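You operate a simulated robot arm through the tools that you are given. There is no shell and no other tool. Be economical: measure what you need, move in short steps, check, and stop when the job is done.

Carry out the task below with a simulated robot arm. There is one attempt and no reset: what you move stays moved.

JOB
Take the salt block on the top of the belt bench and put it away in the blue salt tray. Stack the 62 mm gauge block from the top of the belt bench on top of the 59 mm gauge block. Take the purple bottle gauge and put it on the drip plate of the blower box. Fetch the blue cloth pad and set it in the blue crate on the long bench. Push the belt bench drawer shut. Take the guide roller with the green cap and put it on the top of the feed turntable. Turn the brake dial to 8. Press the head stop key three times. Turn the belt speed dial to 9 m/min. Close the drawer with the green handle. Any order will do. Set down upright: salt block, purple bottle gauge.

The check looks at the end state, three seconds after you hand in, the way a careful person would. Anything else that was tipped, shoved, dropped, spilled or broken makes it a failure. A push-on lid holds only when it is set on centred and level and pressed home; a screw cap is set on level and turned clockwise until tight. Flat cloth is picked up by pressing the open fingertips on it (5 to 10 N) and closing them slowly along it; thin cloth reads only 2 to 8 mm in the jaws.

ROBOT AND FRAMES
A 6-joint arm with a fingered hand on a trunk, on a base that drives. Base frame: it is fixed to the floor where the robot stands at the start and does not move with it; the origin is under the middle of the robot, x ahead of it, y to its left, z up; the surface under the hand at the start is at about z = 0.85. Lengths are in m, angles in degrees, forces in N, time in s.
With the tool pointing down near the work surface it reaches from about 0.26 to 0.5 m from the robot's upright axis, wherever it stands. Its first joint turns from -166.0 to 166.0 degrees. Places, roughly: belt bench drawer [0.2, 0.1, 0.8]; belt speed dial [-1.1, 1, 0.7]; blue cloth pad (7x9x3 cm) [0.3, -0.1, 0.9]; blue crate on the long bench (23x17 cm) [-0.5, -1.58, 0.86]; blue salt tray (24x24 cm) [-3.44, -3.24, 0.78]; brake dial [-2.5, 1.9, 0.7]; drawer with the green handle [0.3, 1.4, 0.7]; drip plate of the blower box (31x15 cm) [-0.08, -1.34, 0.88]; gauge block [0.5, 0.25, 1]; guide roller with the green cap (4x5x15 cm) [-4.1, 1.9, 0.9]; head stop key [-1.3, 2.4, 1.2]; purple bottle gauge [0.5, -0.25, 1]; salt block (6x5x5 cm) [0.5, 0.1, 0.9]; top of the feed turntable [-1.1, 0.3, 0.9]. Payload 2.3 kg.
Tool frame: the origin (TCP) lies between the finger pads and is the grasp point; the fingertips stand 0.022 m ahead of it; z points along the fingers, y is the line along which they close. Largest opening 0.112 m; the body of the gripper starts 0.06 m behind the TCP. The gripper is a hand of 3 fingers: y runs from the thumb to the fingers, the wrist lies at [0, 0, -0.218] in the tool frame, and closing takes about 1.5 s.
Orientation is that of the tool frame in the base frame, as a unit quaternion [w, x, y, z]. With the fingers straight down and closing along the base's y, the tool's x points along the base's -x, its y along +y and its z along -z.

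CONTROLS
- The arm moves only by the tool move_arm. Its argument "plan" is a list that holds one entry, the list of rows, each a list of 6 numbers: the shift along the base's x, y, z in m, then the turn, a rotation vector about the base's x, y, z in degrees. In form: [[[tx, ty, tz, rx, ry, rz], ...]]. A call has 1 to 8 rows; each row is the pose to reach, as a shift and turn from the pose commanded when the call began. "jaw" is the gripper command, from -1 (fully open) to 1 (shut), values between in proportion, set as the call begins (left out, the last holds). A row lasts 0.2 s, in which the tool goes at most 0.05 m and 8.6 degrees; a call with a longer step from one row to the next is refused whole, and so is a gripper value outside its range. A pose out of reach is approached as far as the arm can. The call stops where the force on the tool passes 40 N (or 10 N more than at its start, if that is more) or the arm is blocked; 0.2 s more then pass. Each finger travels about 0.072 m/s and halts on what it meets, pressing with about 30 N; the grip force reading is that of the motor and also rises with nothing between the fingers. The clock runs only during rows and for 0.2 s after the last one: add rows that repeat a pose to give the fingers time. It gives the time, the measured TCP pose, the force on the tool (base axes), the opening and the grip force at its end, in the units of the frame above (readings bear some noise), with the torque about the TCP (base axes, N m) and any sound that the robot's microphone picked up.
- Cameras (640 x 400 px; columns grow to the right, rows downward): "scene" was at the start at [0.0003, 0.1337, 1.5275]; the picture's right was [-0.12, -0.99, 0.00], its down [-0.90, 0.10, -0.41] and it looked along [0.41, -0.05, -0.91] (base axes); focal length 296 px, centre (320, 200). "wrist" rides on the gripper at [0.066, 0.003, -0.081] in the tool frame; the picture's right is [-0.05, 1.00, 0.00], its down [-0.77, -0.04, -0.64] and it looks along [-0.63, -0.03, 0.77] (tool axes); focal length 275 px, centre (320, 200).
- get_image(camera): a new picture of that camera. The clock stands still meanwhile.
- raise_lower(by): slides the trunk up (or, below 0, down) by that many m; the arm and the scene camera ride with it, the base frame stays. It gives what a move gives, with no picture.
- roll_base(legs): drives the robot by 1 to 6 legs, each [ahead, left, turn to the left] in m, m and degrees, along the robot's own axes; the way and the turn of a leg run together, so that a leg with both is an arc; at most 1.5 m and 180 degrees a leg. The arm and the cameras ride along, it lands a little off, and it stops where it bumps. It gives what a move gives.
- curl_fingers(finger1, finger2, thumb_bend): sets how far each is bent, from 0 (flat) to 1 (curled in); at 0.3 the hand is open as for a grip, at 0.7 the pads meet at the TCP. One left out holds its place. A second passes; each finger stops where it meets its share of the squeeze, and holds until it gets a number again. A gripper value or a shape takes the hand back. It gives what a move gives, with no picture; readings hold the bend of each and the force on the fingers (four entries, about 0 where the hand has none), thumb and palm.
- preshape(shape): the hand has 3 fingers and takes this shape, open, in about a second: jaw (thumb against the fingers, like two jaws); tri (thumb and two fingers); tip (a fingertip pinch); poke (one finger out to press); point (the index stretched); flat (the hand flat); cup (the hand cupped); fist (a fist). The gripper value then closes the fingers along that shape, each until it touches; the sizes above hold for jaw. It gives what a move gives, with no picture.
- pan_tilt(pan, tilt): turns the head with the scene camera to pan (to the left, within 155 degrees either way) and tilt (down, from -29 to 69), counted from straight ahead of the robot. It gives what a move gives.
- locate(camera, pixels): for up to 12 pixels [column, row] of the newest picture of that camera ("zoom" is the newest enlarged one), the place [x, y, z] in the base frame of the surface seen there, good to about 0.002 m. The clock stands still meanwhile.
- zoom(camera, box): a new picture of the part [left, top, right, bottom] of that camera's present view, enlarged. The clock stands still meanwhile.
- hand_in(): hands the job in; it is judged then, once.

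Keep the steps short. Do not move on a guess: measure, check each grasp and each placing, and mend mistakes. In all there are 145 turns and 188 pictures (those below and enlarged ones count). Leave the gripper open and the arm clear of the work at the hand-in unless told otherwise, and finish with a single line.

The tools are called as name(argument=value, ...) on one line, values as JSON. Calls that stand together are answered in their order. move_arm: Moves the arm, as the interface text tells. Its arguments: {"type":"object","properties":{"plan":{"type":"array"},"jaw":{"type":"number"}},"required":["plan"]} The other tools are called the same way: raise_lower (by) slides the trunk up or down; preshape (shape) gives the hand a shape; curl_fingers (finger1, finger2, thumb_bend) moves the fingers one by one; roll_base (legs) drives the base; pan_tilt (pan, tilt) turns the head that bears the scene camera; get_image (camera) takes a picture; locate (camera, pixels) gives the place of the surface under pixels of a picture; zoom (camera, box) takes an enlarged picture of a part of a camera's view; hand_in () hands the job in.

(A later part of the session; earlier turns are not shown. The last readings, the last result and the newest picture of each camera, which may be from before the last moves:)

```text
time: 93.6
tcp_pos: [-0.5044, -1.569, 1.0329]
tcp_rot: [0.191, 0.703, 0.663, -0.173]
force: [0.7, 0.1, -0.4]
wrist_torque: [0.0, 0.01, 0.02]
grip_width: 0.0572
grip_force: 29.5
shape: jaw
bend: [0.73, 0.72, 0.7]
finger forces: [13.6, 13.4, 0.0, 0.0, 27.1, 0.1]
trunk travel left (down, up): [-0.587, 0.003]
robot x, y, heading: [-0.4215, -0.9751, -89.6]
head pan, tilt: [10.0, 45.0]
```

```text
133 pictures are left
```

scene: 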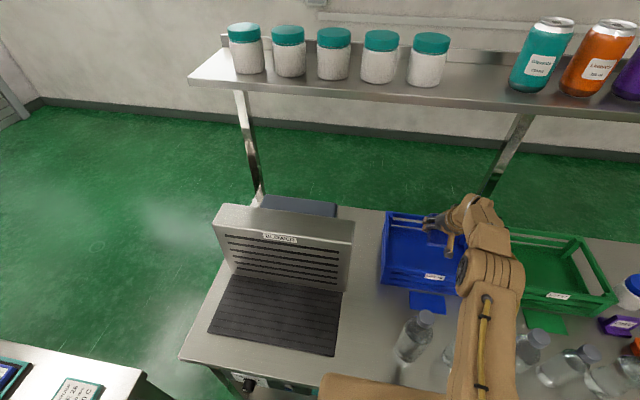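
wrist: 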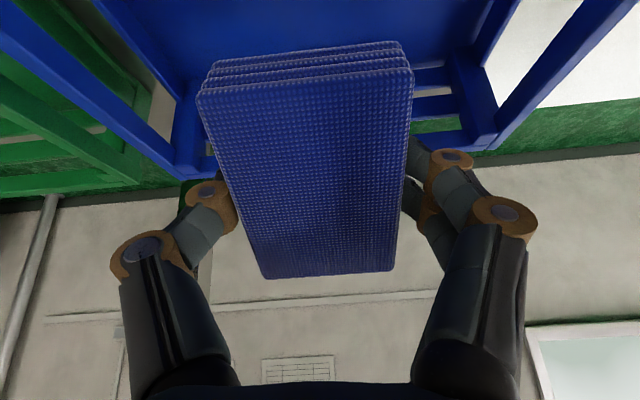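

Over the crate. Lower to z≈0.945 (camera keeps above the front rim) and release.

move_arm(plan=[[[0, -0.005, -0.03, 0, 0, 0], [0, -0.01, -0.06, 0, 0, 0], [0, -0.01, -0.088, 0, 0, 0], [0, -0.01, -0.088, 0, 0, 0]]])

move_arm(plan=[[[0, 0, 0, 0, 0, 0], [0, 0, 0, 0, 0, 0], [0, 0, 0, 0, 0, 0], [0, 0, 0, 0, 0, 0]]], jaw=-0.4)

get_image(camera="wrist")

```text
time: 94.6
tcp_pos: [-0.5025, -1.573, 0.9478]
tcp_rot: [0.192, 0.703, 0.663, -0.172]
force: [-0.1, -0.1, -0.2]
wrist_torque: [0.01, 0.01, -0.02]
grip_width: 0.0571
grip_force: 29.6
shape: jaw
bend: [0.73, 0.72, 0.7]
finger forces: [13.6, 13.4, 0.0, 0.1, 27.0, 0.0]
out of reach, approached as far as the arm can: row 2, 3, 4
trunk travel left (down, up): [-0.587, 0.003]
robot x, y, heading: [-0.4189, -0.9779, -89.6]
head pan, tilt: [10.0, 45.0]
```

```text
time: 95.6
tcp_pos: [-0.5034, -1.5722, 0.947]
tcp_rot: [0.191, 0.704, 0.662, -0.173]
force: [-0.7, -0.3, -1.6]
wrist_torque: [0.01, 0.02, -0.01]
grip_width: 0.0782
grip_force: 0.1
shape: jaw
bend: [0.67, 0.67, 0.64]
finger forces: [0.0, 0.0, 0.1, 0.1, 0.0, 0.0]
trunk travel left (down, up): [-0.587, 0.003]
robot x, y, heading: [-0.4235, -0.9743, -89.7]
head pan, tilt: [10.0, 45.0]
```

```text
132 pictures are left
```

wrist: 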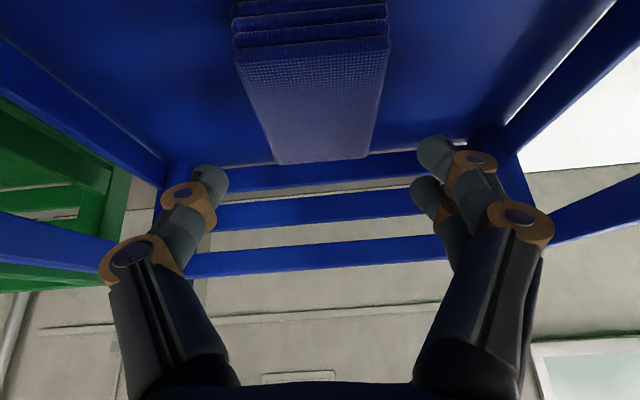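

Pad lies flat in the crate. Retreat: first inward a little (bend elbow), then up.

move_arm(plan=[[[0, 0.02, 0.0, 0, 0, 0], [0, 0.035, 0.02, 0, 0, 0], [0, 0.045, 0.05, 0, 0, 0], [0, 0.055, 0.09, 0, 0, 0], [0, 0.07, 0.13, 0, 0, 0], [0, 0.1, 0.16, 5, 0, 0], [0, 0.14, 0.18, 10, 0, 0], [0, 0.18, 0.2, 15, 0, 0]]])

```text
time: 97.4
tcp_pos: [-0.5056, -1.3904, 1.1493]
tcp_rot: [0.098, 0.722, 0.68, -0.084]
force: [0.3, 0.3, 0.0]
wrist_torque: [0.01, 0.03, -0.01]
grip_width: 0.0781
grip_force: 0.1
shape: jaw
bend: [0.67, 0.67, 0.64]
finger forces: [0.0, 0.1, 0.1, 0.1, 0.1, 0.0]
trunk travel left (down, up): [-0.587, 0.003]
robot x, y, heading: [-0.4248, -0.9743, -89.5]
head pan, tilt: [10.0, 45.0]
```

Now set the tool vertical and drive back to the belt bench for the purple gauge.

move_arm(plan=[[[0, 0.03, 0.01, 5, 0, 0], [0, 0.06, 0.03, 10, 0, 0], [0, 0.08, 0.05, 13, 0, 0]]], jaw=-0.35)

get_image(camera="scene")

roll_base(legs=[[-0.3, 0, 0], [0, 0, 89.5], [0.1, 0.62, 0]])

pan_tilt(pan=-10, tilt=45)

get_image(camera="scene")

```text
time: 98.2
tcp_pos: [-0.505, -1.3106, 1.1981]
tcp_rot: [0.015, 0.729, 0.685, -0.006]
force: [0.2, 0.1, -1.2]
wrist_torque: [-0.02, 0.0, 0.02]
grip_width: 0.0761
grip_force: 0.1
shape: jaw
bend: [0.68, 0.68, 0.66]
finger forces: [0.1, 0.1, 0.1, 0.1, 0.0, 0.1]
trunk travel left (down, up): [-0.587, 0.003]
robot x, y, heading: [-0.4207, -0.9818, -89.5]
head pan, tilt: [10.0, 45.0]
```

```text
131 pictures are left
```

scene: 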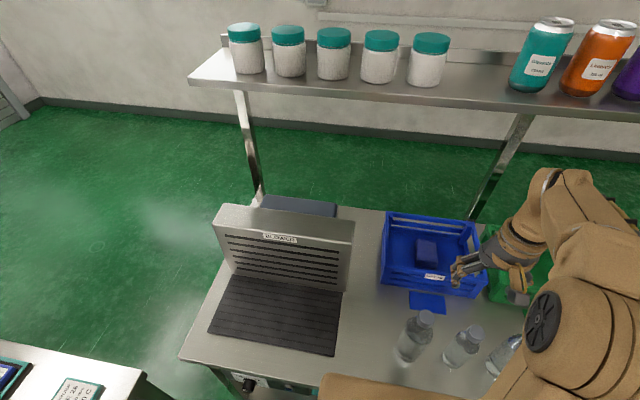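

```text
time: 107.2
tcp_pos: [0.0066, -0.141, 1.1988]
tcp_rot: [0.015, 0.033, 0.999, 0.006]
force: [0.3, -0.2, 0.4]
wrist_torque: [-0.02, 0.0, -0.01]
grip_width: 0.0761
grip_force: 0.1
shape: jaw
bend: [0.68, 0.68, 0.66]
finger forces: [0.0, 0.0, 0.1, 0.0, 0.0, 0.1]
trunk travel left (down, up): [-0.587, 0.003]
robot x, y, heading: [-0.3241, -0.0576, 0.3]
head pan, tilt: [10.0, 45.0]
```

```text
time: 108.0
tcp_pos: [0.005, -0.1414, 1.1972]
tcp_rot: [0.014, 0.033, 0.999, 0.006]
force: [-0.4, -0.4, -0.6]
wrist_torque: [0.0, 0.03, 0.02]
grip_width: 0.0761
grip_force: 0.1
shape: jaw
bend: [0.68, 0.68, 0.66]
finger forces: [0.0, 0.1, 0.0, 0.0, 0.0, 0.0]
trunk travel left (down, up): [-0.587, 0.003]
robot x, y, heading: [-0.326, -0.0584, -0.0]
head pan, tilt: [-10.0, 45.0]
```

```text
130 pictures are left
```

scene: 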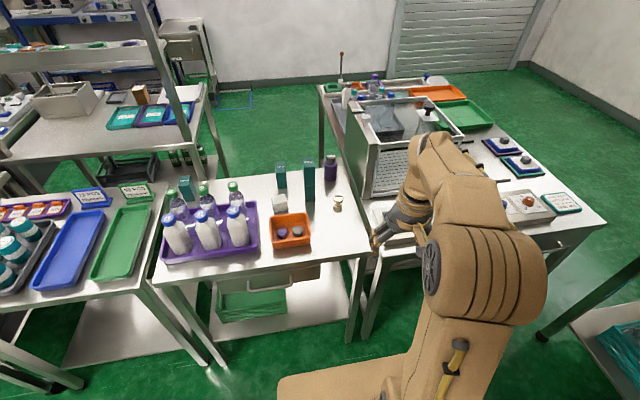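

Pad is in the crate. Measure the gauge, stack and hood.

zoom(camera="scene", box=[260, 130, 420, 230])

locate(camera="zoom", pixels=[[280, 102], [280, 140], [282, 190], [262, 160], [303, 160], [195, 130], [195, 225], [430, 60], [470, 100], [355, 90], [445, 255], [325, 270]])

```text
4.00 times, centred on (340, 180) of scene
```

zoom: 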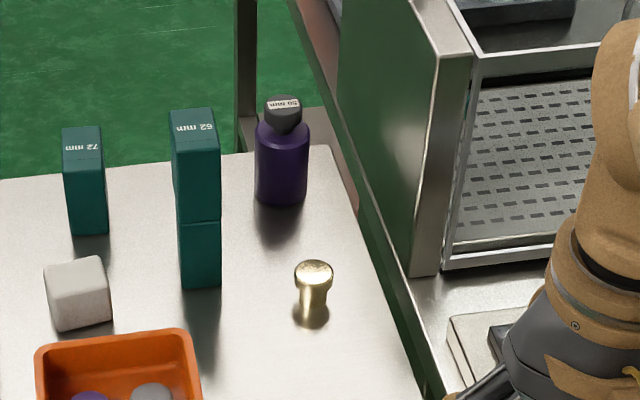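

```text
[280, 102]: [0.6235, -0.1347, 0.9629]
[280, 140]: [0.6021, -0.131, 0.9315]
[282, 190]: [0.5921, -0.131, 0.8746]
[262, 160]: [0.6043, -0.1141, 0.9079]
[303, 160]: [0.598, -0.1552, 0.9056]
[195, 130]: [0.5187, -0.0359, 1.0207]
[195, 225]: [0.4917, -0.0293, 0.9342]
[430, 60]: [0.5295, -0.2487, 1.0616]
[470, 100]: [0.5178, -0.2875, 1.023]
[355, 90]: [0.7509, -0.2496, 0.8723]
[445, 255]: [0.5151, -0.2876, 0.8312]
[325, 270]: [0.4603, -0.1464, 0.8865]
```

Gauge centre ≈(0.617, −0.135), hood wall at y −0.249. Drive up and approach tilted 30°, jaws part open.

roll_base(legs=[[0.366, 0.003, 0]])

move_arm(plan=[[[0.03, 0, -0.02, 0, -4, 0], [0.06, 0, -0.04, 0, -8, 0], [0.1, 0, -0.06, 0, -12, 0], [0.13, 0, -0.08, 0, -16, 0], [0.165, 0, -0.1, 0, -20, 0], [0.195, 0, -0.12, 0, -24, 0], [0.22, 0, -0.14, 0, -28, 0], [0.232, 0, -0.16, 0, -31, 0]]])

get_image(camera="wrist")

get_image(camera="scene")

```text
time: 110.3
tcp_pos: [0.3652, -0.1347, 1.197]
tcp_rot: [0.015, 0.03, 0.999, 0.005]
force: [-0.4, -0.1, -0.1]
wrist_torque: [0.01, 0.0, -0.02]
grip_width: 0.0756
grip_force: 0.1
shape: jaw
bend: [0.68, 0.68, 0.66]
finger forces: [0.1, 0.0, 0.0, 0.0, 0.1, 0.1]
trunk travel left (down, up): [-0.587, 0.003]
robot x, y, heading: [0.0317, -0.0565, 0.5]
head pan, tilt: [-10.0, 45.0]
```

```text
time: 112.2
tcp_pos: [0.5966, -0.1331, 1.0378]
tcp_rot: [0.283, 0.026, 0.959, 0.015]
force: [0.0, 0.1, -0.9]
wrist_torque: [0.0, -0.01, 0.03]
grip_width: 0.0761
grip_force: 0.0
shape: jaw
bend: [0.68, 0.68, 0.66]
finger forces: [0.1, 0.1, 0.0, 0.0, 0.1, 0.0]
trunk travel left (down, up): [-0.587, 0.003]
robot x, y, heading: [0.0332, -0.0553, 0.7]
head pan, tilt: [-10.0, 45.0]
```

```text
128 pictures are left
```

wrist: 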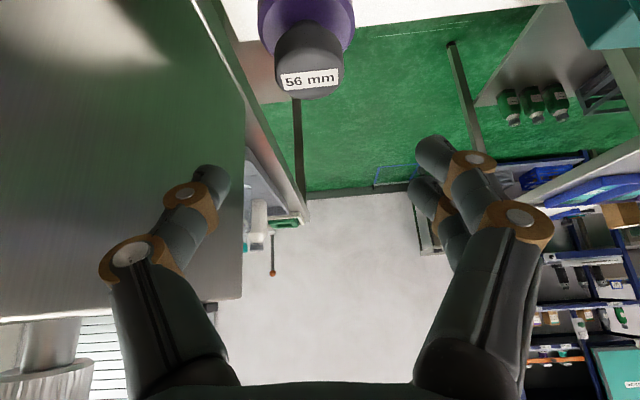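

```text
127 pictures are left
```

scene: 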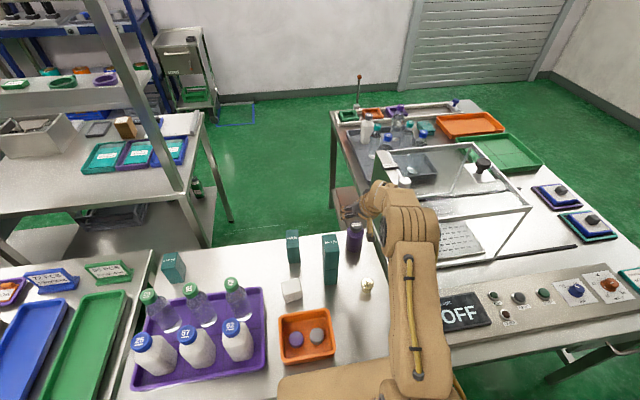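

locate(camera="wrist", pixels=[[310, 45], [278, 55], [340, 55], [308, 90], [265, 20], [352, 20]])

```text
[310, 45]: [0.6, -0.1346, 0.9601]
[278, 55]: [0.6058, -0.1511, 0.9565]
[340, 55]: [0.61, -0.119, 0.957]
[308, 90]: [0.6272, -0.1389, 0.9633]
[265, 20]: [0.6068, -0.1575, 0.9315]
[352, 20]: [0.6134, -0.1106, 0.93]
```

Centre ≈(0.615, −0.135). Descend to z 0.916.

move_arm(plan=[[[0.008, -0.001, -0.03, 0, 0, 0], [0.017, -0.002, -0.06, 0, 0, 0], [0.017, -0.002, -0.095, 0, 0, 0], [0.017, -0.002, -0.121, 0, 0, 0], [0.017, -0.002, -0.121, 0, 0, 0]]])

get_image(camera="wrist")

```text
time: 113.3
tcp_pos: [0.6111, -0.1368, 0.9178]
tcp_rot: [0.282, 0.026, 0.959, 0.013]
force: [-0.3, 0.0, 0.5]
wrist_torque: [-0.01, -0.03, 0.02]
grip_width: 0.076
grip_force: 0.2
shape: jaw
bend: [0.68, 0.68, 0.66]
finger forces: [0.0, 0.1, 0.0, 0.0, 0.0, 0.1]
trunk travel left (down, up): [-0.587, 0.003]
robot x, y, heading: [0.0325, -0.0544, 0.4]
head pan, tilt: [-10.0, 45.0]
```

```text
126 pictures are left
```

wrist: 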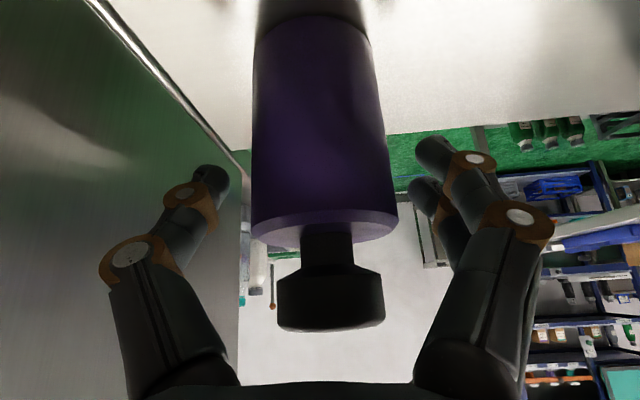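

Well centred. Close and lift slightly.

move_arm(plan=[[[0, 0, 0, 0, 0, 0], [0, 0, 0, 0, 0, 0], [0, 0, 0, 0, 0, 0], [0, 0, 0, 0, 0, 0], [0, 0, 0, 0, 0, 0]]], jaw=1)

move_arm(plan=[[[-0.01, 0, 0.03, 0, 0, 0], [-0.025, 0, 0.06, 0, 0, 0], [-0.04, 0, 0.1, 0, 0, 0], [-0.055, 0, 0.13, 0, 0, 0], [-0.075, 0, 0.15, 0, 0, 0], [-0.1, 0, 0.16, 0, 0, 0]]])

get_image(camera="wrist")

```text
time: 114.5
tcp_pos: [0.6126, -0.1364, 0.9179]
tcp_rot: [0.283, 0.027, 0.959, 0.013]
force: [0.1, -0.9, -0.5]
wrist_torque: [-0.02, -0.01, 0.06]
grip_width: 0.048
grip_force: 30.3
shape: jaw
bend: [0.73, 0.73, 0.7]
finger forces: [14.0, 13.4, 0.0, 0.1, 27.0, 0.0]
trunk travel left (down, up): [-0.587, 0.003]
robot x, y, heading: [0.0316, -0.0525, 0.8]
head pan, tilt: [-10.0, 45.0]
```

```text
time: 116.0
tcp_pos: [0.5136, -0.1354, 1.0771]
tcp_rot: [0.282, 0.026, 0.959, 0.013]
force: [-0.2, 0.5, -2.1]
wrist_torque: [-0.01, 0.0, -0.02]
grip_width: 0.0475
grip_force: 29.9
shape: jaw
bend: [0.73, 0.73, 0.7]
finger forces: [14.1, 13.4, 0.0, 0.0, 26.9, 0.0]
trunk travel left (down, up): [-0.587, 0.003]
robot x, y, heading: [0.0319, -0.0534, 0.8]
head pan, tilt: [-10.0, 45.0]
```

```text
125 pictures are left
```

wrist: 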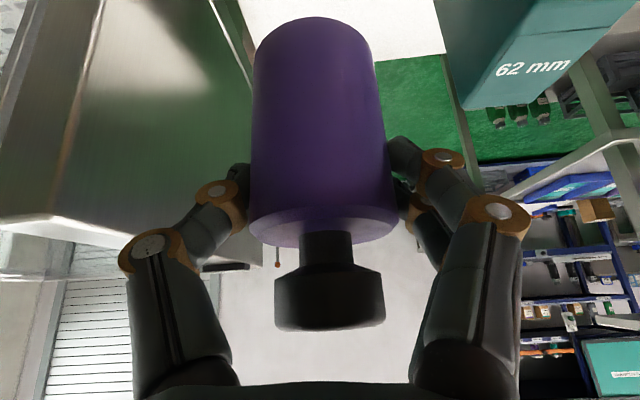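

Held firmly (0.0475). Drive to the blower box: back, turn right, forward.

roll_base(legs=[[-0.42, 0, 0], [0, 0, -90.6], [0.45, 0, 0], [0, 0.32, 0]])

pan_tilt(pan=0, tilt=45)

get_image(camera="scene")

```text
time: 126.5
tcp_pos: [-0.1986, -0.9969, 1.0759]
tcp_rot: [0.202, 0.719, 0.636, -0.197]
force: [-0.4, -0.4, -2.0]
wrist_torque: [0.01, 0.03, 0.01]
grip_width: 0.047
grip_force: 29.4
shape: jaw
bend: [0.73, 0.73, 0.7]
finger forces: [14.2, 13.5, 0.0, 0.0, 26.8, 0.0]
trunk travel left (down, up): [-0.587, 0.003]
robot x, y, heading: [-0.0815, -0.5215, -93.1]
head pan, tilt: [-10.0, 45.0]
```

```text
time: 127.2
tcp_pos: [-0.1989, -0.9969, 1.0767]
tcp_rot: [0.202, 0.72, 0.634, -0.197]
force: [0.0, -0.5, -1.4]
wrist_torque: [0.03, -0.01, 0.0]
grip_width: 0.0473
grip_force: 30.7
shape: jaw
bend: [0.73, 0.73, 0.7]
finger forces: [14.2, 13.5, 0.0, 0.0, 26.8, 0.1]
trunk travel left (down, up): [-0.587, 0.003]
robot x, y, heading: [-0.0853, -0.5203, -93.4]
head pan, tilt: [0.0, 45.0]
```

```text
124 pictures are left
```

scene: 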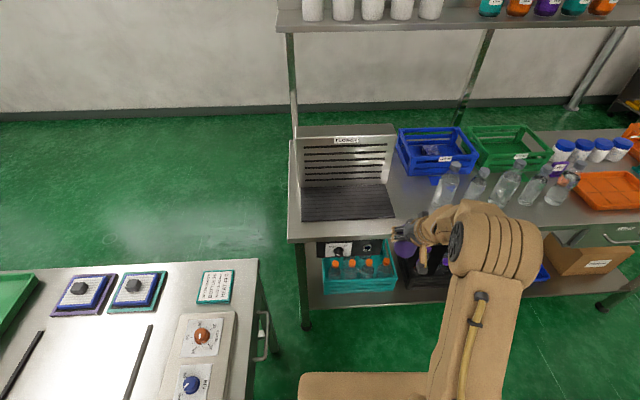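

locate(camera="scene", pixels=[[304, 217], [392, 215], [305, 190], [384, 187], [345, 203], [388, 150], [342, 160]])

roll_base(legs=[[0, 0.055, 3.3], [0.29, 0, 0]])

get_image(camera="scene")

get_image(camera="wrist")

```text
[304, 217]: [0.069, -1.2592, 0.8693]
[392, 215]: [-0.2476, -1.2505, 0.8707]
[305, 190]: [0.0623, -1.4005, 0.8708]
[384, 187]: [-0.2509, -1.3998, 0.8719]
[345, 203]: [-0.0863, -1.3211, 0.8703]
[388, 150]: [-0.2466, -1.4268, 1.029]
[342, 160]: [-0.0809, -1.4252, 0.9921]
```

```text
time: 129.8
tcp_pos: [-0.1162, -1.2995, 1.0779]
tcp_rot: [0.207, 0.7, 0.656, -0.19]
force: [0.0, 0.4, -2.1]
wrist_torque: [0.02, -0.01, -0.03]
grip_width: 0.0471
grip_force: 30.1
shape: jaw
bend: [0.73, 0.73, 0.7]
finger forces: [14.2, 13.7, 0.0, 0.0, 26.9, 0.0]
trunk travel left (down, up): [-0.587, 0.003]
robot x, y, heading: [-0.0292, -0.8154, -90.1]
head pan, tilt: [0.0, 45.0]
```

```text
123 pictures are left
```

scene: 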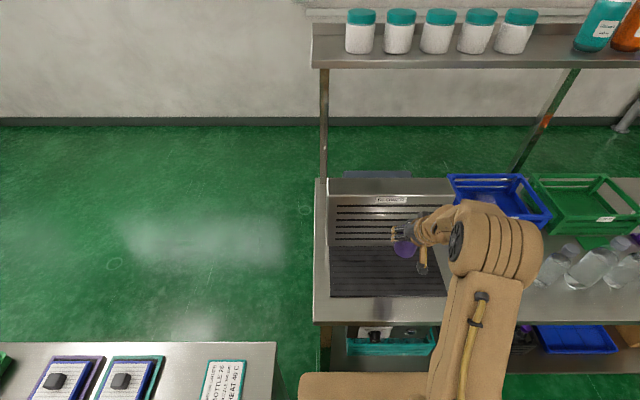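

```text
122 pictures are left
```

wrist: 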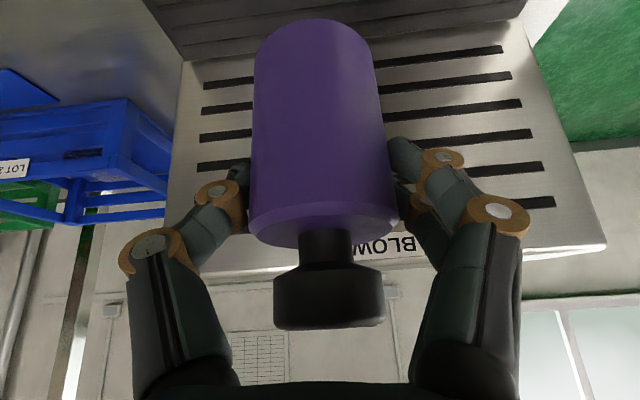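

Gauge over the plate. Move 0.018 further in, and lower by trunk 0.125.

move_arm(plan=[[[0, -0.018, 0, 0, 0, 0], [0, -0.018, 0, 0, 0, 0]]])

raise_lower(by=-0.125)

get_image(camera="wrist")

locate(camera="wrist", pixels=[[312, 40], [315, 100], [318, 160], [320, 210], [330, 315], [420, 45]])

```text
time: 130.4
tcp_pos: [-0.1167, -1.3166, 1.0778]
tcp_rot: [0.207, 0.701, 0.655, -0.191]
force: [-0.5, 0.2, -1.5]
wrist_torque: [0.04, 0.02, 0.04]
grip_width: 0.0473
grip_force: 30.1
shape: jaw
bend: [0.73, 0.73, 0.7]
finger forces: [14.3, 13.6, 0.1, 0.1, 26.9, 0.0]
trunk travel left (down, up): [-0.587, 0.003]
robot x, y, heading: [-0.0315, -0.8197, -90.0]
head pan, tilt: [0.0, 45.0]
```

```text
time: 131.9
tcp_pos: [-0.1172, -1.3159, 0.9532]
tcp_rot: [0.207, 0.701, 0.656, -0.19]
force: [-0.1, -0.6, -2.1]
wrist_torque: [-0.02, -0.01, 0.01]
grip_width: 0.0472
grip_force: 30.2
shape: jaw
bend: [0.73, 0.73, 0.7]
finger forces: [14.2, 13.7, 0.0, 0.1, 26.9, 0.1]
trunk travel left (down, up): [-0.462, 0.128]
robot x, y, heading: [-0.0296, -0.8153, -90.2]
head pan, tilt: [0.0, 45.0]
```

```text
121 pictures are left
```

wrist: 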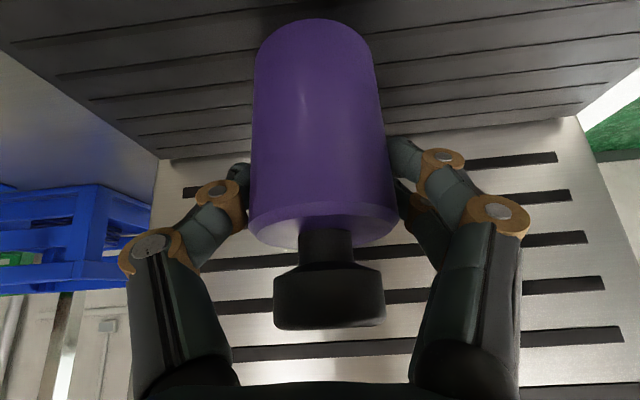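

```text
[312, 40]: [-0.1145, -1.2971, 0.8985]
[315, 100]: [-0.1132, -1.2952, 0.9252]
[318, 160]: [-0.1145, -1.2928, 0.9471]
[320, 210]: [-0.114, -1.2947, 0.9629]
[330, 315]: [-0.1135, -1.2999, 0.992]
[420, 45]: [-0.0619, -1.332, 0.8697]
```

Slight lean (≈2–3°) toward the robot; correct +2.5° about x and lower gently to contact.

move_arm(plan=[[[0, 0, -0.005, 2.5, 0, 0], [0, 0, -0.009, 2.5, 0, 0], [0, 0, -0.011, 2.5, 0, 0], [0, 0, -0.013, 2.5, 0, 0], [0, 0, -0.015, 2.5, 0, 0], [0, 0, -0.015, 2.5, 0, 0]]])

```text
time: 133.3
tcp_pos: [-0.1156, -1.3167, 0.9391]
tcp_rot: [0.192, 0.705, 0.66, -0.176]
force: [0.4, -0.6, 1.1]
wrist_torque: [-0.01, 0.0, 0.01]
grip_width: 0.0474
grip_force: 30.0
shape: jaw
bend: [0.73, 0.73, 0.7]
finger forces: [14.5, 14.2, 0.0, 0.0, 27.1, 0.0]
trunk travel left (down, up): [-0.462, 0.128]
robot x, y, heading: [-0.0321, -0.8174, -90.0]
head pan, tilt: [0.0, 45.0]
```

Contact. Open.

move_arm(plan=[[[0, 0, 0, 0, 0, 0], [0, 0, 0, 0, 0, 0], [0, 0, 0, 0, 0, 0], [0, 0, 0, 0, 0, 0]]], jaw=-0.4)

get_image(camera="wrist")

locate(camera="wrist", pixels=[[312, 40], [315, 100], [318, 160], [330, 315]])

```text
time: 134.3
tcp_pos: [-0.1161, -1.3172, 0.9376]
tcp_rot: [0.193, 0.704, 0.66, -0.176]
force: [0.9, 0.6, 0.5]
wrist_torque: [-0.02, 0.01, 0.01]
grip_width: 0.0781
grip_force: 0.1
shape: jaw
bend: [0.67, 0.67, 0.64]
finger forces: [0.0, 0.1, 0.0, 0.1, 0.0, 0.1]
trunk travel left (down, up): [-0.462, 0.128]
robot x, y, heading: [-0.0299, -0.8179, -90.1]
head pan, tilt: [0.0, 45.0]
```

```text
120 pictures are left
```

wrist: 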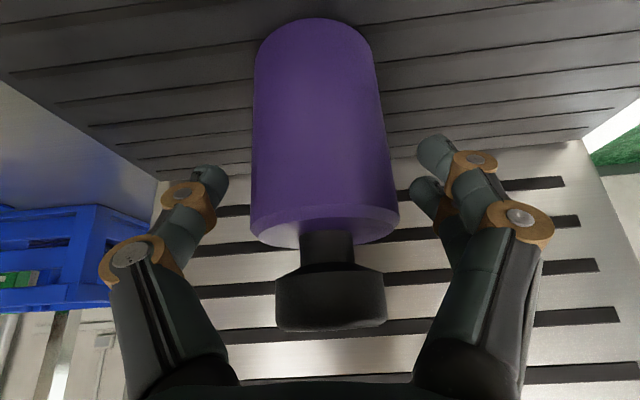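

```text
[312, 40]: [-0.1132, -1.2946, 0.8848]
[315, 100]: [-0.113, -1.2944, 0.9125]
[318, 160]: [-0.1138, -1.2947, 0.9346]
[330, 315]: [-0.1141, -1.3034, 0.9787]
```

Gauge stands upright on the plate. Back off, raise the trunk, return to the belt bench for the salt block.

roll_base(legs=[[-0.25, 0, 0]])

move_arm(plan=[[[0, 0.03, 0.03, 7, 0, 0], [0, 0.06, 0.07, 14, 0, 0], [0, 0.09, 0.1, 21, 0, 0], [0, 0.12, 0.13, 28, 0, 0]]], jaw=-1)

get_image(camera="scene")

roll_base(legs=[[0, -0.36, 0], [0, 0, 90], [0, 0.7, 0]])

```text
time: 136.2
tcp_pos: [-0.1153, -1.0639, 0.9389]
tcp_rot: [0.192, 0.703, 0.662, -0.176]
force: [-0.7, 0.1, 0.5]
wrist_torque: [0.01, 0.0, 0.0]
grip_width: 0.0777
grip_force: 0.1
shape: jaw
bend: [0.67, 0.67, 0.64]
finger forces: [0.0, 0.0, 0.0, 0.1, 0.1, 0.1]
trunk travel left (down, up): [-0.462, 0.128]
robot x, y, heading: [-0.0298, -0.5639, -89.9]
head pan, tilt: [0.0, 45.0]
```

```text
time: 137.2
tcp_pos: [-0.1155, -0.9418, 1.0682]
tcp_rot: [0.016, 0.729, 0.684, -0.011]
force: [0.6, 0.1, 0.5]
wrist_torque: [-0.01, 0.0, 0.0]
grip_width: 0.112
grip_force: 0.1
shape: jaw
bend: [0.3, 0.3, 0.3]
finger forces: [0.0, 0.0, 0.1, 0.0, 0.0, 0.0]
trunk travel left (down, up): [-0.462, 0.128]
robot x, y, heading: [-0.0305, -0.5653, -89.7]
head pan, tilt: [0.0, 45.0]
```

```text
119 pictures are left
```

scene: 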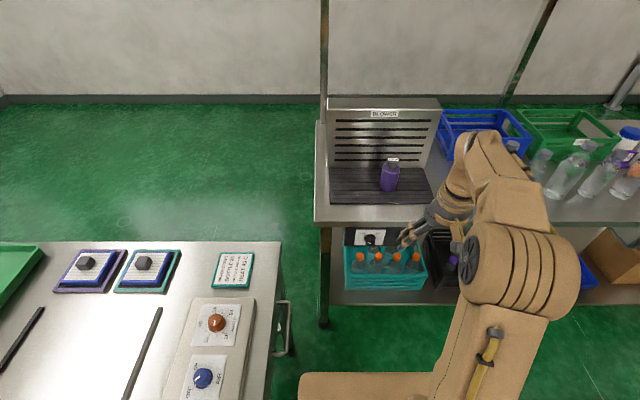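

```text
time: 146.7
tcp_pos: [-0.0228, 0.0511, 1.0682]
tcp_rot: [0.019, 0.022, 1.0, 0.004]
force: [-0.3, 0.3, -0.9]
wrist_torque: [0.0, -0.03, -0.06]
grip_width: 0.1119
grip_force: 0.0
shape: jaw
bend: [0.3, 0.3, 0.3]
finger forces: [0.0, 0.0, 0.0, 0.1, 0.0, 0.0]
trunk travel left (down, up): [-0.462, 0.128]
robot x, y, heading: [-0.4018, 0.1277, 1.4]
head pan, tilt: [0.0, 45.0]
```

Gauge standing fine. Drive to the salt block (≈0.478, 0.083).

roll_base(legs=[[0.42, 0.02, -1.4]])

get_image(camera="wrist")

```text
time: 149.3
tcp_pos: [0.3984, 0.0644, 1.0689]
tcp_rot: [0.019, 0.035, 0.999, 0.004]
force: [0.3, 0.0, 0.0]
wrist_torque: [0.0, 0.02, -0.01]
grip_width: 0.1119
grip_force: 0.1
shape: jaw
bend: [0.3, 0.3, 0.3]
finger forces: [0.1, 0.1, 0.1, 0.1, 0.0, 0.1]
trunk travel left (down, up): [-0.462, 0.128]
robot x, y, heading: [0.0249, 0.1535, -0.5]
head pan, tilt: [0.0, 45.0]
```

```text
118 pictures are left
```

wrist: 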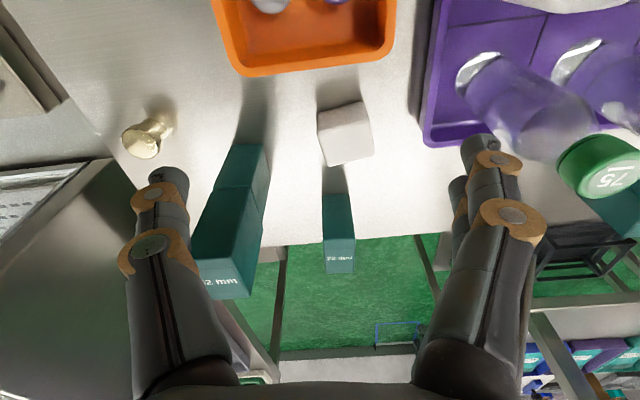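

locate(camera="wrist", pixels=[[321, 112], [364, 104], [371, 150], [330, 160], [345, 120], [350, 152], [318, 130], [250, 200], [425, 140]])

```text
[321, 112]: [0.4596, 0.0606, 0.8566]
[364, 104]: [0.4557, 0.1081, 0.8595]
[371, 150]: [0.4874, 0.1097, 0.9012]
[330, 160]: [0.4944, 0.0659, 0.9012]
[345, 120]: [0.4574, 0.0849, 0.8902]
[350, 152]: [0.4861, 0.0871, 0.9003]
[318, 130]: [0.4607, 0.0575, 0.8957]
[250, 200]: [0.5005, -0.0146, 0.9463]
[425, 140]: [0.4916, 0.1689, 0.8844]
```

Salt block centre (0.479, 0.084), yaw ≈+5°. Move over and down.

move_arm(plan=[[[0.03, 0.007, -0.02, 0, 0, 4], [0.06, 0.014, -0.04, 0, 0, 9], [0.08, 0.0196, -0.07, 0, 0, 9], [0.08, 0.0196, -0.11, 0, 0, 9], [0.08, 0.0196, -0.15, 0, 0, 9], [0.08, 0.0196, -0.189, 0, 0, 9], [0.08, 0.0196, -0.189, 0, 0, 9]]], jaw=-0.7)

get_image(camera="wrist")

```text
time: 150.9
tcp_pos: [0.4815, 0.0814, 0.8788]
tcp_rot: [0.02, -0.043, 0.999, 0.005]
force: [0.0, -0.3, 0.4]
wrist_torque: [-0.01, 0.0, -0.01]
grip_width: 0.0954
grip_force: 0.1
shape: jaw
bend: [0.54, 0.54, 0.5]
finger forces: [0.0, 0.1, 0.0, 0.1, 0.1, 0.0]
trunk travel left (down, up): [-0.462, 0.128]
robot x, y, heading: [0.0254, 0.1502, -0.6]
head pan, tilt: [0.0, 45.0]
```

```text
117 pictures are left
```

wrist: 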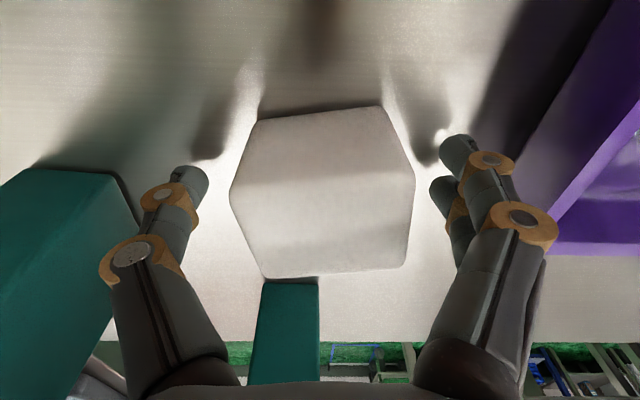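

Centred. Close and lift.

move_arm(plan=[[[0, 0, 0, 0, 0, 0], [0, 0, 0, 0, 0, 0], [0, 0, 0, 0, 0, 0], [0, 0, 0, 0, 0, 0], [0, 0, 0, 0, 0, 0], [0, 0, 0, 0, 0, 0]]], jaw=1)

move_arm(plan=[[[-0.005, 0, 0.03, 0, 0, 0], [-0.01, 0, 0.07, 0, 0, 0], [-0.02, 0, 0.11, 0, 0, 0], [-0.04, 0, 0.15, 0, 0, 0], [-0.07, 0, 0.18, 0, 0, 0], [-0.1, 0, 0.2, 0, 0, 0]]])

get_image(camera="wrist")

```text
time: 152.3
tcp_pos: [0.4798, 0.0827, 0.879]
tcp_rot: [0.02, -0.043, 0.999, 0.005]
force: [-0.1, -0.1, 0.9]
wrist_torque: [-0.02, 0.01, 0.01]
grip_width: 0.0488
grip_force: 30.0
shape: jaw
bend: [0.73, 0.73, 0.7]
finger forces: [13.8, 13.4, 0.1, 0.0, 27.2, 0.0]
trunk travel left (down, up): [-0.462, 0.128]
robot x, y, heading: [0.0267, 0.1529, -0.5]
head pan, tilt: [0.0, 45.0]
```

```text
time: 153.8
tcp_pos: [0.3775, 0.083, 1.0796]
tcp_rot: [0.02, -0.043, 0.999, 0.006]
force: [0.0, 1.1, -3.1]
wrist_torque: [0.01, 0.0, 0.02]
grip_width: 0.0483
grip_force: 30.2
shape: jaw
bend: [0.73, 0.73, 0.7]
finger forces: [13.8, 13.5, 0.0, 0.1, 27.2, 0.0]
trunk travel left (down, up): [-0.462, 0.128]
robot x, y, heading: [0.0238, 0.1493, -0.3]
head pan, tilt: [0.0, 45.0]
```

```text
116 pictures are left
```

wrist: 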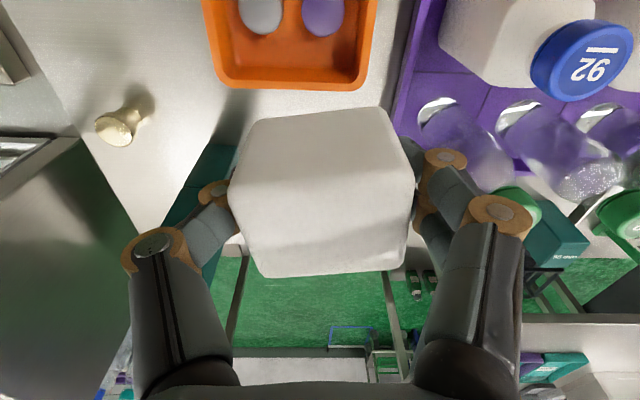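

Held. Back off and look toward the salt tray (behind-right) for a route.

roll_base(legs=[[-0.55, 0, 0], [0, 0, -120]])

pan_tilt(pan=-15, tilt=20)

get_image(camera="scene")

pan_tilt(pan=-75, tilt=20)

get_image(camera="scene")

```text
time: 162.0
tcp_pos: [-0.7703, -0.1127, 1.0799]
tcp_rot: [0.013, 0.85, 0.526, -0.014]
force: [-1.0, 1.3, -2.7]
wrist_torque: [0.04, -0.01, 0.01]
grip_width: 0.0485
grip_force: 29.6
shape: jaw
bend: [0.73, 0.73, 0.7]
finger forces: [13.6, 13.4, 0.1, 0.0, 27.1, 0.0]
trunk travel left (down, up): [-0.462, 0.128]
robot x, y, heading: [-0.5281, 0.1529, -121.5]
head pan, tilt: [0.0, 45.0]
```

```text
time: 162.9
tcp_pos: [-0.7703, -0.1131, 1.0792]
tcp_rot: [0.014, 0.85, 0.526, -0.014]
force: [-0.5, -0.1, -3.1]
wrist_torque: [-0.02, 0.0, -0.01]
grip_width: 0.0484
grip_force: 30.0
shape: jaw
bend: [0.73, 0.73, 0.7]
finger forces: [13.7, 13.4, 0.0, 0.0, 27.1, 0.0]
trunk travel left (down, up): [-0.462, 0.128]
robot x, y, heading: [-0.5311, 0.1515, -121.5]
head pan, tilt: [-15.0, 20.0]
```

```text
115 pictures are left
```

scene: 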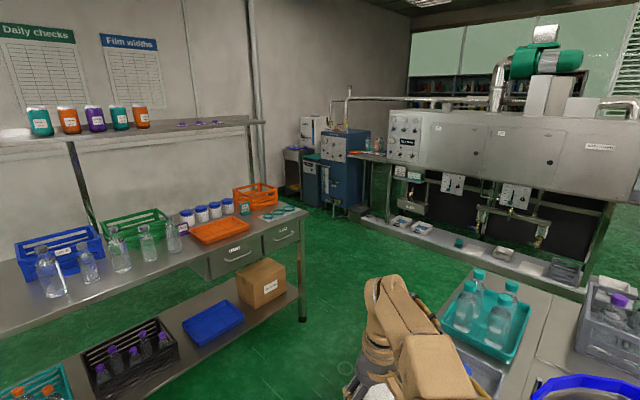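

```text
time: 164.2
tcp_pos: [-0.7708, -0.1126, 1.0793]
tcp_rot: [0.014, 0.85, 0.526, -0.014]
force: [1.0, -0.4, -3.1]
wrist_torque: [0.0, 0.0, 0.0]
grip_width: 0.0486
grip_force: 30.0
shape: jaw
bend: [0.73, 0.73, 0.7]
finger forces: [13.7, 13.4, 0.0, 0.0, 27.1, 0.0]
trunk travel left (down, up): [-0.462, 0.128]
robot x, y, heading: [-0.5282, 0.1564, -121.8]
head pan, tilt: [-75.0, 20.0]
```

```text
114 pictures are left
```

scene: 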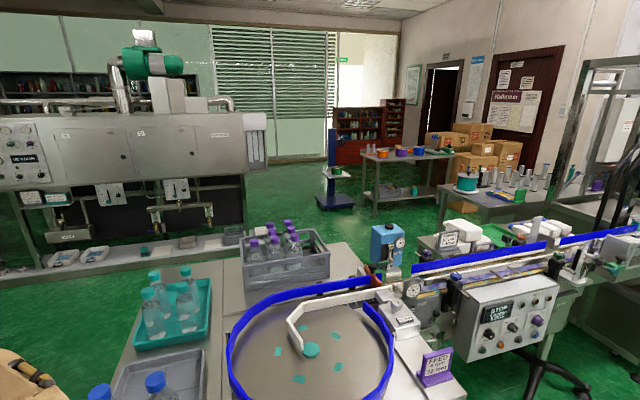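

Zoom to the far area with the blue unit to find the salt tray.

pan_tilt(pan=-10, tilt=12)

zoom(camera="scene", box=[240, 90, 440, 215])

locate(camera="zoom", pixels=[[320, 200], [250, 150], [200, 180], [330, 300], [420, 200], [420, 330], [250, 330], [120, 250], [380, 150]])

```text
time: 165.5
tcp_pos: [-0.7706, -0.1123, 1.0795]
tcp_rot: [0.014, 0.85, 0.526, -0.014]
force: [0.5, 0.1, -3.5]
wrist_torque: [-0.02, -0.03, -0.01]
grip_width: 0.0483
grip_force: 29.9
shape: jaw
bend: [0.73, 0.73, 0.7]
finger forces: [13.8, 13.4, 0.0, 0.0, 27.1, 0.0]
trunk travel left (down, up): [-0.462, 0.128]
robot x, y, heading: [-0.5239, 0.1553, -121.8]
head pan, tilt: [-10.0, 12.0]
```

```text
3.20 times, centred on (340, 152) of scene
```

zoom: 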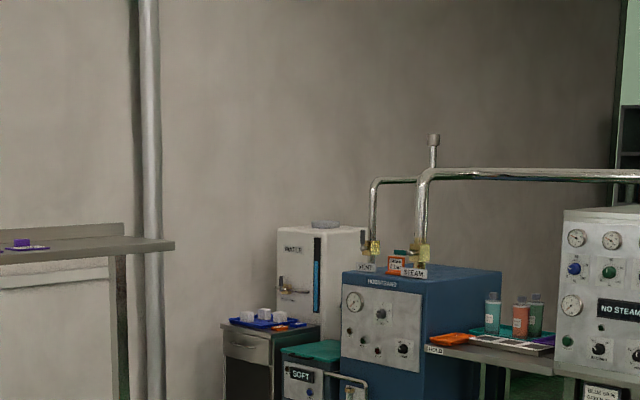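

```text
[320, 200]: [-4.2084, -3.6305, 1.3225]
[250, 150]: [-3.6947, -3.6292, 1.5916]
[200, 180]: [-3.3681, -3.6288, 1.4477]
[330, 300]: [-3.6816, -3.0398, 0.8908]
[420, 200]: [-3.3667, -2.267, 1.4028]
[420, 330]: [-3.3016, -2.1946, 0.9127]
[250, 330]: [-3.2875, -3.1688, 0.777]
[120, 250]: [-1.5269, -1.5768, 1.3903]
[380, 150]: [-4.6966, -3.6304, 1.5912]
```

The blue salt tray sits on a cabinet around (−3.4, −3.2). Measure table/bench corners for the route.

pan_tilt(pan=-25, tilt=25)

get_image(camera="scene")

locate(camera="scene", pixels=[[240, 205], [245, 300], [300, 195], [330, 200], [480, 250], [390, 275], [370, 270], [350, 255], [520, 270], [440, 330]])

```text
time: 166.3
tcp_pos: [-0.7697, -0.1125, 1.0803]
tcp_rot: [0.014, 0.85, 0.526, -0.014]
force: [0.4, -0.3, -2.9]
wrist_torque: [0.01, 0.02, 0.03]
grip_width: 0.0487
grip_force: 30.0
shape: jaw
bend: [0.73, 0.73, 0.7]
finger forces: [13.8, 13.3, 0.0, 0.0, 27.1, 0.0]
trunk travel left (down, up): [-0.462, 0.128]
robot x, y, heading: [-0.5248, 0.1542, -121.7]
head pan, tilt: [-25.0, 25.0]
```

```text
112 pictures are left
```

scene: 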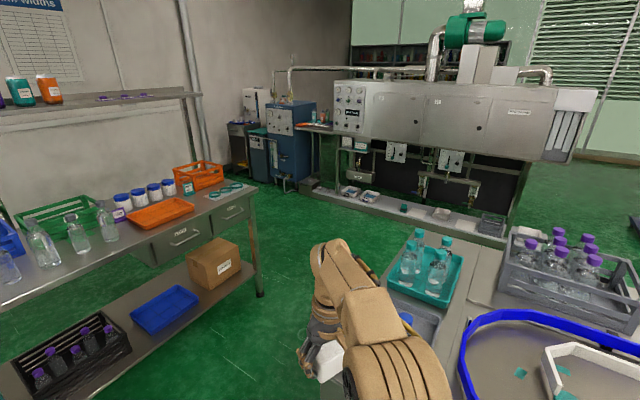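

```text
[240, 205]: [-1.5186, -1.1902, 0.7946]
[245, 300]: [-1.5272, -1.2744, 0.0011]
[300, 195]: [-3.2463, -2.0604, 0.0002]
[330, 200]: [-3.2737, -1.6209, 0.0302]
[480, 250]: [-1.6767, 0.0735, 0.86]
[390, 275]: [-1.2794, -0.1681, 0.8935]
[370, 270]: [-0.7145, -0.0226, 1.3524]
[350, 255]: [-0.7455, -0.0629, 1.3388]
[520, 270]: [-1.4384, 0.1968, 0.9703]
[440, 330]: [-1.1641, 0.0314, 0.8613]
```

Route: go south to y≈−0.62, west to x≈−1.9 past the long bench's end (−1.53), then SW.

roll_base(legs=[[0, 0, 31.7], [0.76, 0, 0], [0, 0, -90], [1.37, 0, 0], [0, 0, 71]])

pan_tilt(pan=0, tilt=25)

get_image(camera="scene")

```text
time: 185.4
tcp_pos: [-2.1204, -0.8591, 1.0799]
tcp_rot: [0.015, 0.801, 0.598, -0.013]
force: [0.1, 0.0, -2.8]
wrist_torque: [-0.03, 0.03, 0.01]
grip_width: 0.0479
grip_force: 29.8
shape: jaw
bend: [0.73, 0.73, 0.7]
finger forces: [13.7, 13.3, 0.0, 0.1, 27.1, 0.0]
trunk travel left (down, up): [-0.462, 0.128]
robot x, y, heading: [-1.9257, -0.5508, -111.8]
head pan, tilt: [-25.0, 25.0]
```

```text
time: 186.2
tcp_pos: [-2.1199, -0.8593, 1.08]
tcp_rot: [0.015, 0.801, 0.599, -0.013]
force: [-0.5, -1.1, -2.6]
wrist_torque: [0.01, 0.0, 0.0]
grip_width: 0.0483
grip_force: 30.5
shape: jaw
bend: [0.73, 0.73, 0.7]
finger forces: [13.7, 13.3, 0.0, 0.1, 27.1, 0.0]
trunk travel left (down, up): [-0.462, 0.128]
robot x, y, heading: [-1.9262, -0.5545, -111.7]
head pan, tilt: [0.0, 25.0]
```

```text
111 pictures are left
```

scene: 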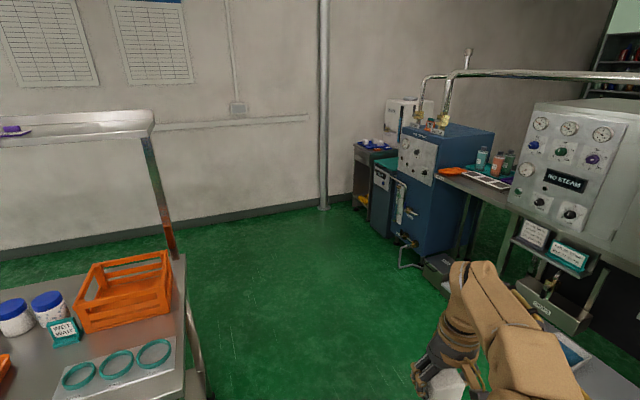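

locate(camera="scene", pixels=[[375, 147], [362, 160], [402, 185], [415, 240], [408, 268], [436, 275], [384, 230], [362, 205], [480, 175], [590, 370]])

zoom(camera="scene", box=[330, 85, 490, 185])

```text
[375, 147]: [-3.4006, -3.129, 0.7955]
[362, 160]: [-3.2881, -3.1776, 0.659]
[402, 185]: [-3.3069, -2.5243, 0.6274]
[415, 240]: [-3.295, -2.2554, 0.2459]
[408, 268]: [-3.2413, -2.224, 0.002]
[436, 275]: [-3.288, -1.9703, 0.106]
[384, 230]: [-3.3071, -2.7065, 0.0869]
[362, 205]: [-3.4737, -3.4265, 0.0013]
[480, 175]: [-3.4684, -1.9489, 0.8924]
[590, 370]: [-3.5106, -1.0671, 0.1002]
```

```text
4.00 times, centred on (410, 135) of scene
```

zoom: 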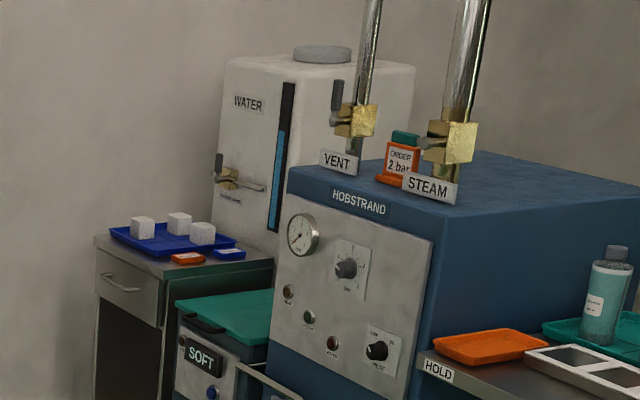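

Fronts are at x≈−3.29. Drive to (−2.65, −2.9), turn to face −x, strafe toward the cabinet.

roll_base(legs=[[0, 0, 4.4], [1.25, 0, 0], [1.2, 0, 0], [0, 0, -72.8], [0, 0.35, 0]])

pan_tilt(pan=0, tilt=45)

get_image(camera="scene")

```text
time: 203.8
tcp_pos: [-3.0716, -3.1567, 1.0811]
tcp_rot: [0.005, 0.999, 0.032, -0.019]
force: [0.2, -1.7, -2.7]
wrist_torque: [0.03, 0.01, -0.02]
grip_width: 0.0482
grip_force: 30.3
shape: jaw
bend: [0.73, 0.73, 0.7]
finger forces: [13.6, 13.3, 0.1, 0.0, 27.1, 0.0]
trunk travel left (down, up): [-0.462, 0.128]
robot x, y, heading: [-2.7158, -3.2331, 178.6]
head pan, tilt: [0.0, 25.0]
```

```text
time: 204.6
tcp_pos: [-3.069, -3.1577, 1.0802]
tcp_rot: [0.005, 0.999, 0.032, -0.019]
force: [-0.1, 0.1, -2.1]
wrist_torque: [-0.01, -0.01, 0.0]
grip_width: 0.048
grip_force: 30.2
shape: jaw
bend: [0.73, 0.73, 0.7]
finger forces: [13.7, 13.4, 0.0, 0.0, 27.1, 0.1]
trunk travel left (down, up): [-0.462, 0.128]
robot x, y, heading: [-2.7166, -3.2346, 178.6]
head pan, tilt: [0.0, 45.0]
```

```text
109 pictures are left
```

scene: 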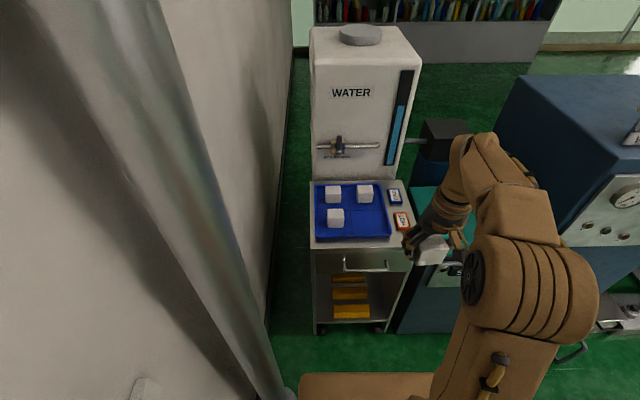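

The tray has a free compartment at lower-right (372,218). Measure.

locate(camera="scene", pixels=[[372, 220], [333, 193], [365, 192], [336, 215], [318, 236], [390, 234], [318, 187], [384, 184], [352, 240], [402, 218], [270, 370], [200, 150]])

zoom(camera="scene", box=[300, 160, 430, 250])

```text
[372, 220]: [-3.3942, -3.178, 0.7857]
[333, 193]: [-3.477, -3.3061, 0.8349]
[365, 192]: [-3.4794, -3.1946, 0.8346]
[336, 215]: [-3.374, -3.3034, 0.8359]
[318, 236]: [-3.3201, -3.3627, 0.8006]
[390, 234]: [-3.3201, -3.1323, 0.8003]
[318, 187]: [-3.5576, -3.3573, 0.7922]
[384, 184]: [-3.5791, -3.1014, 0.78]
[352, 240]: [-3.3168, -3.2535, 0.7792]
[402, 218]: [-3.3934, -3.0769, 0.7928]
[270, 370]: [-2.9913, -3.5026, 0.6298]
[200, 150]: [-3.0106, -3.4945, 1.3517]
```

```text
4.44 times, centred on (365, 205) of scene
```

zoom: 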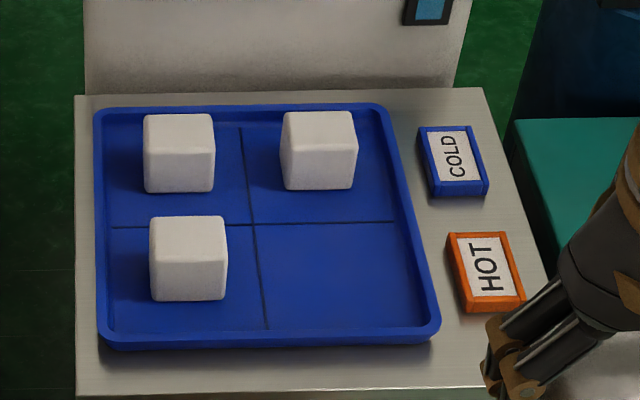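

Free compartment centre ≈(−3.385, −3.19), floor 0.785; wall pipe at (−3.0, −3.5). Drive in a bit right of it and lower the trunk 0.07.

roll_base(legs=[[0.235, -0.075, 1.4]])

raise_lower(by=-0.07)

```text
time: 206.4
tcp_pos: [-3.3083, -3.0868, 1.0794]
tcp_rot: [0.006, 0.999, 0.045, -0.02]
force: [0.3, -0.8, -2.2]
wrist_torque: [-0.01, -0.02, 0.01]
grip_width: 0.048
grip_force: 30.5
shape: jaw
bend: [0.73, 0.73, 0.7]
finger forces: [13.7, 13.3, 0.1, 0.0, 27.1, 0.1]
trunk travel left (down, up): [-0.462, 0.128]
robot x, y, heading: [-2.9519, -3.1531, 180.0]
head pan, tilt: [0.0, 45.0]
```

```text
time: 207.5
tcp_pos: [-3.3077, -3.0867, 1.0103]
tcp_rot: [0.005, 0.999, 0.044, -0.019]
force: [0.6, -0.2, -3.0]
wrist_torque: [0.0, -0.03, 0.0]
grip_width: 0.048
grip_force: 29.7
shape: jaw
bend: [0.73, 0.73, 0.7]
finger forces: [13.7, 13.4, 0.1, 0.0, 27.1, 0.0]
trunk travel left (down, up): [-0.392, 0.198]
robot x, y, heading: [-2.9548, -3.1535, 180.1]
head pan, tilt: [0.0, 45.0]
```

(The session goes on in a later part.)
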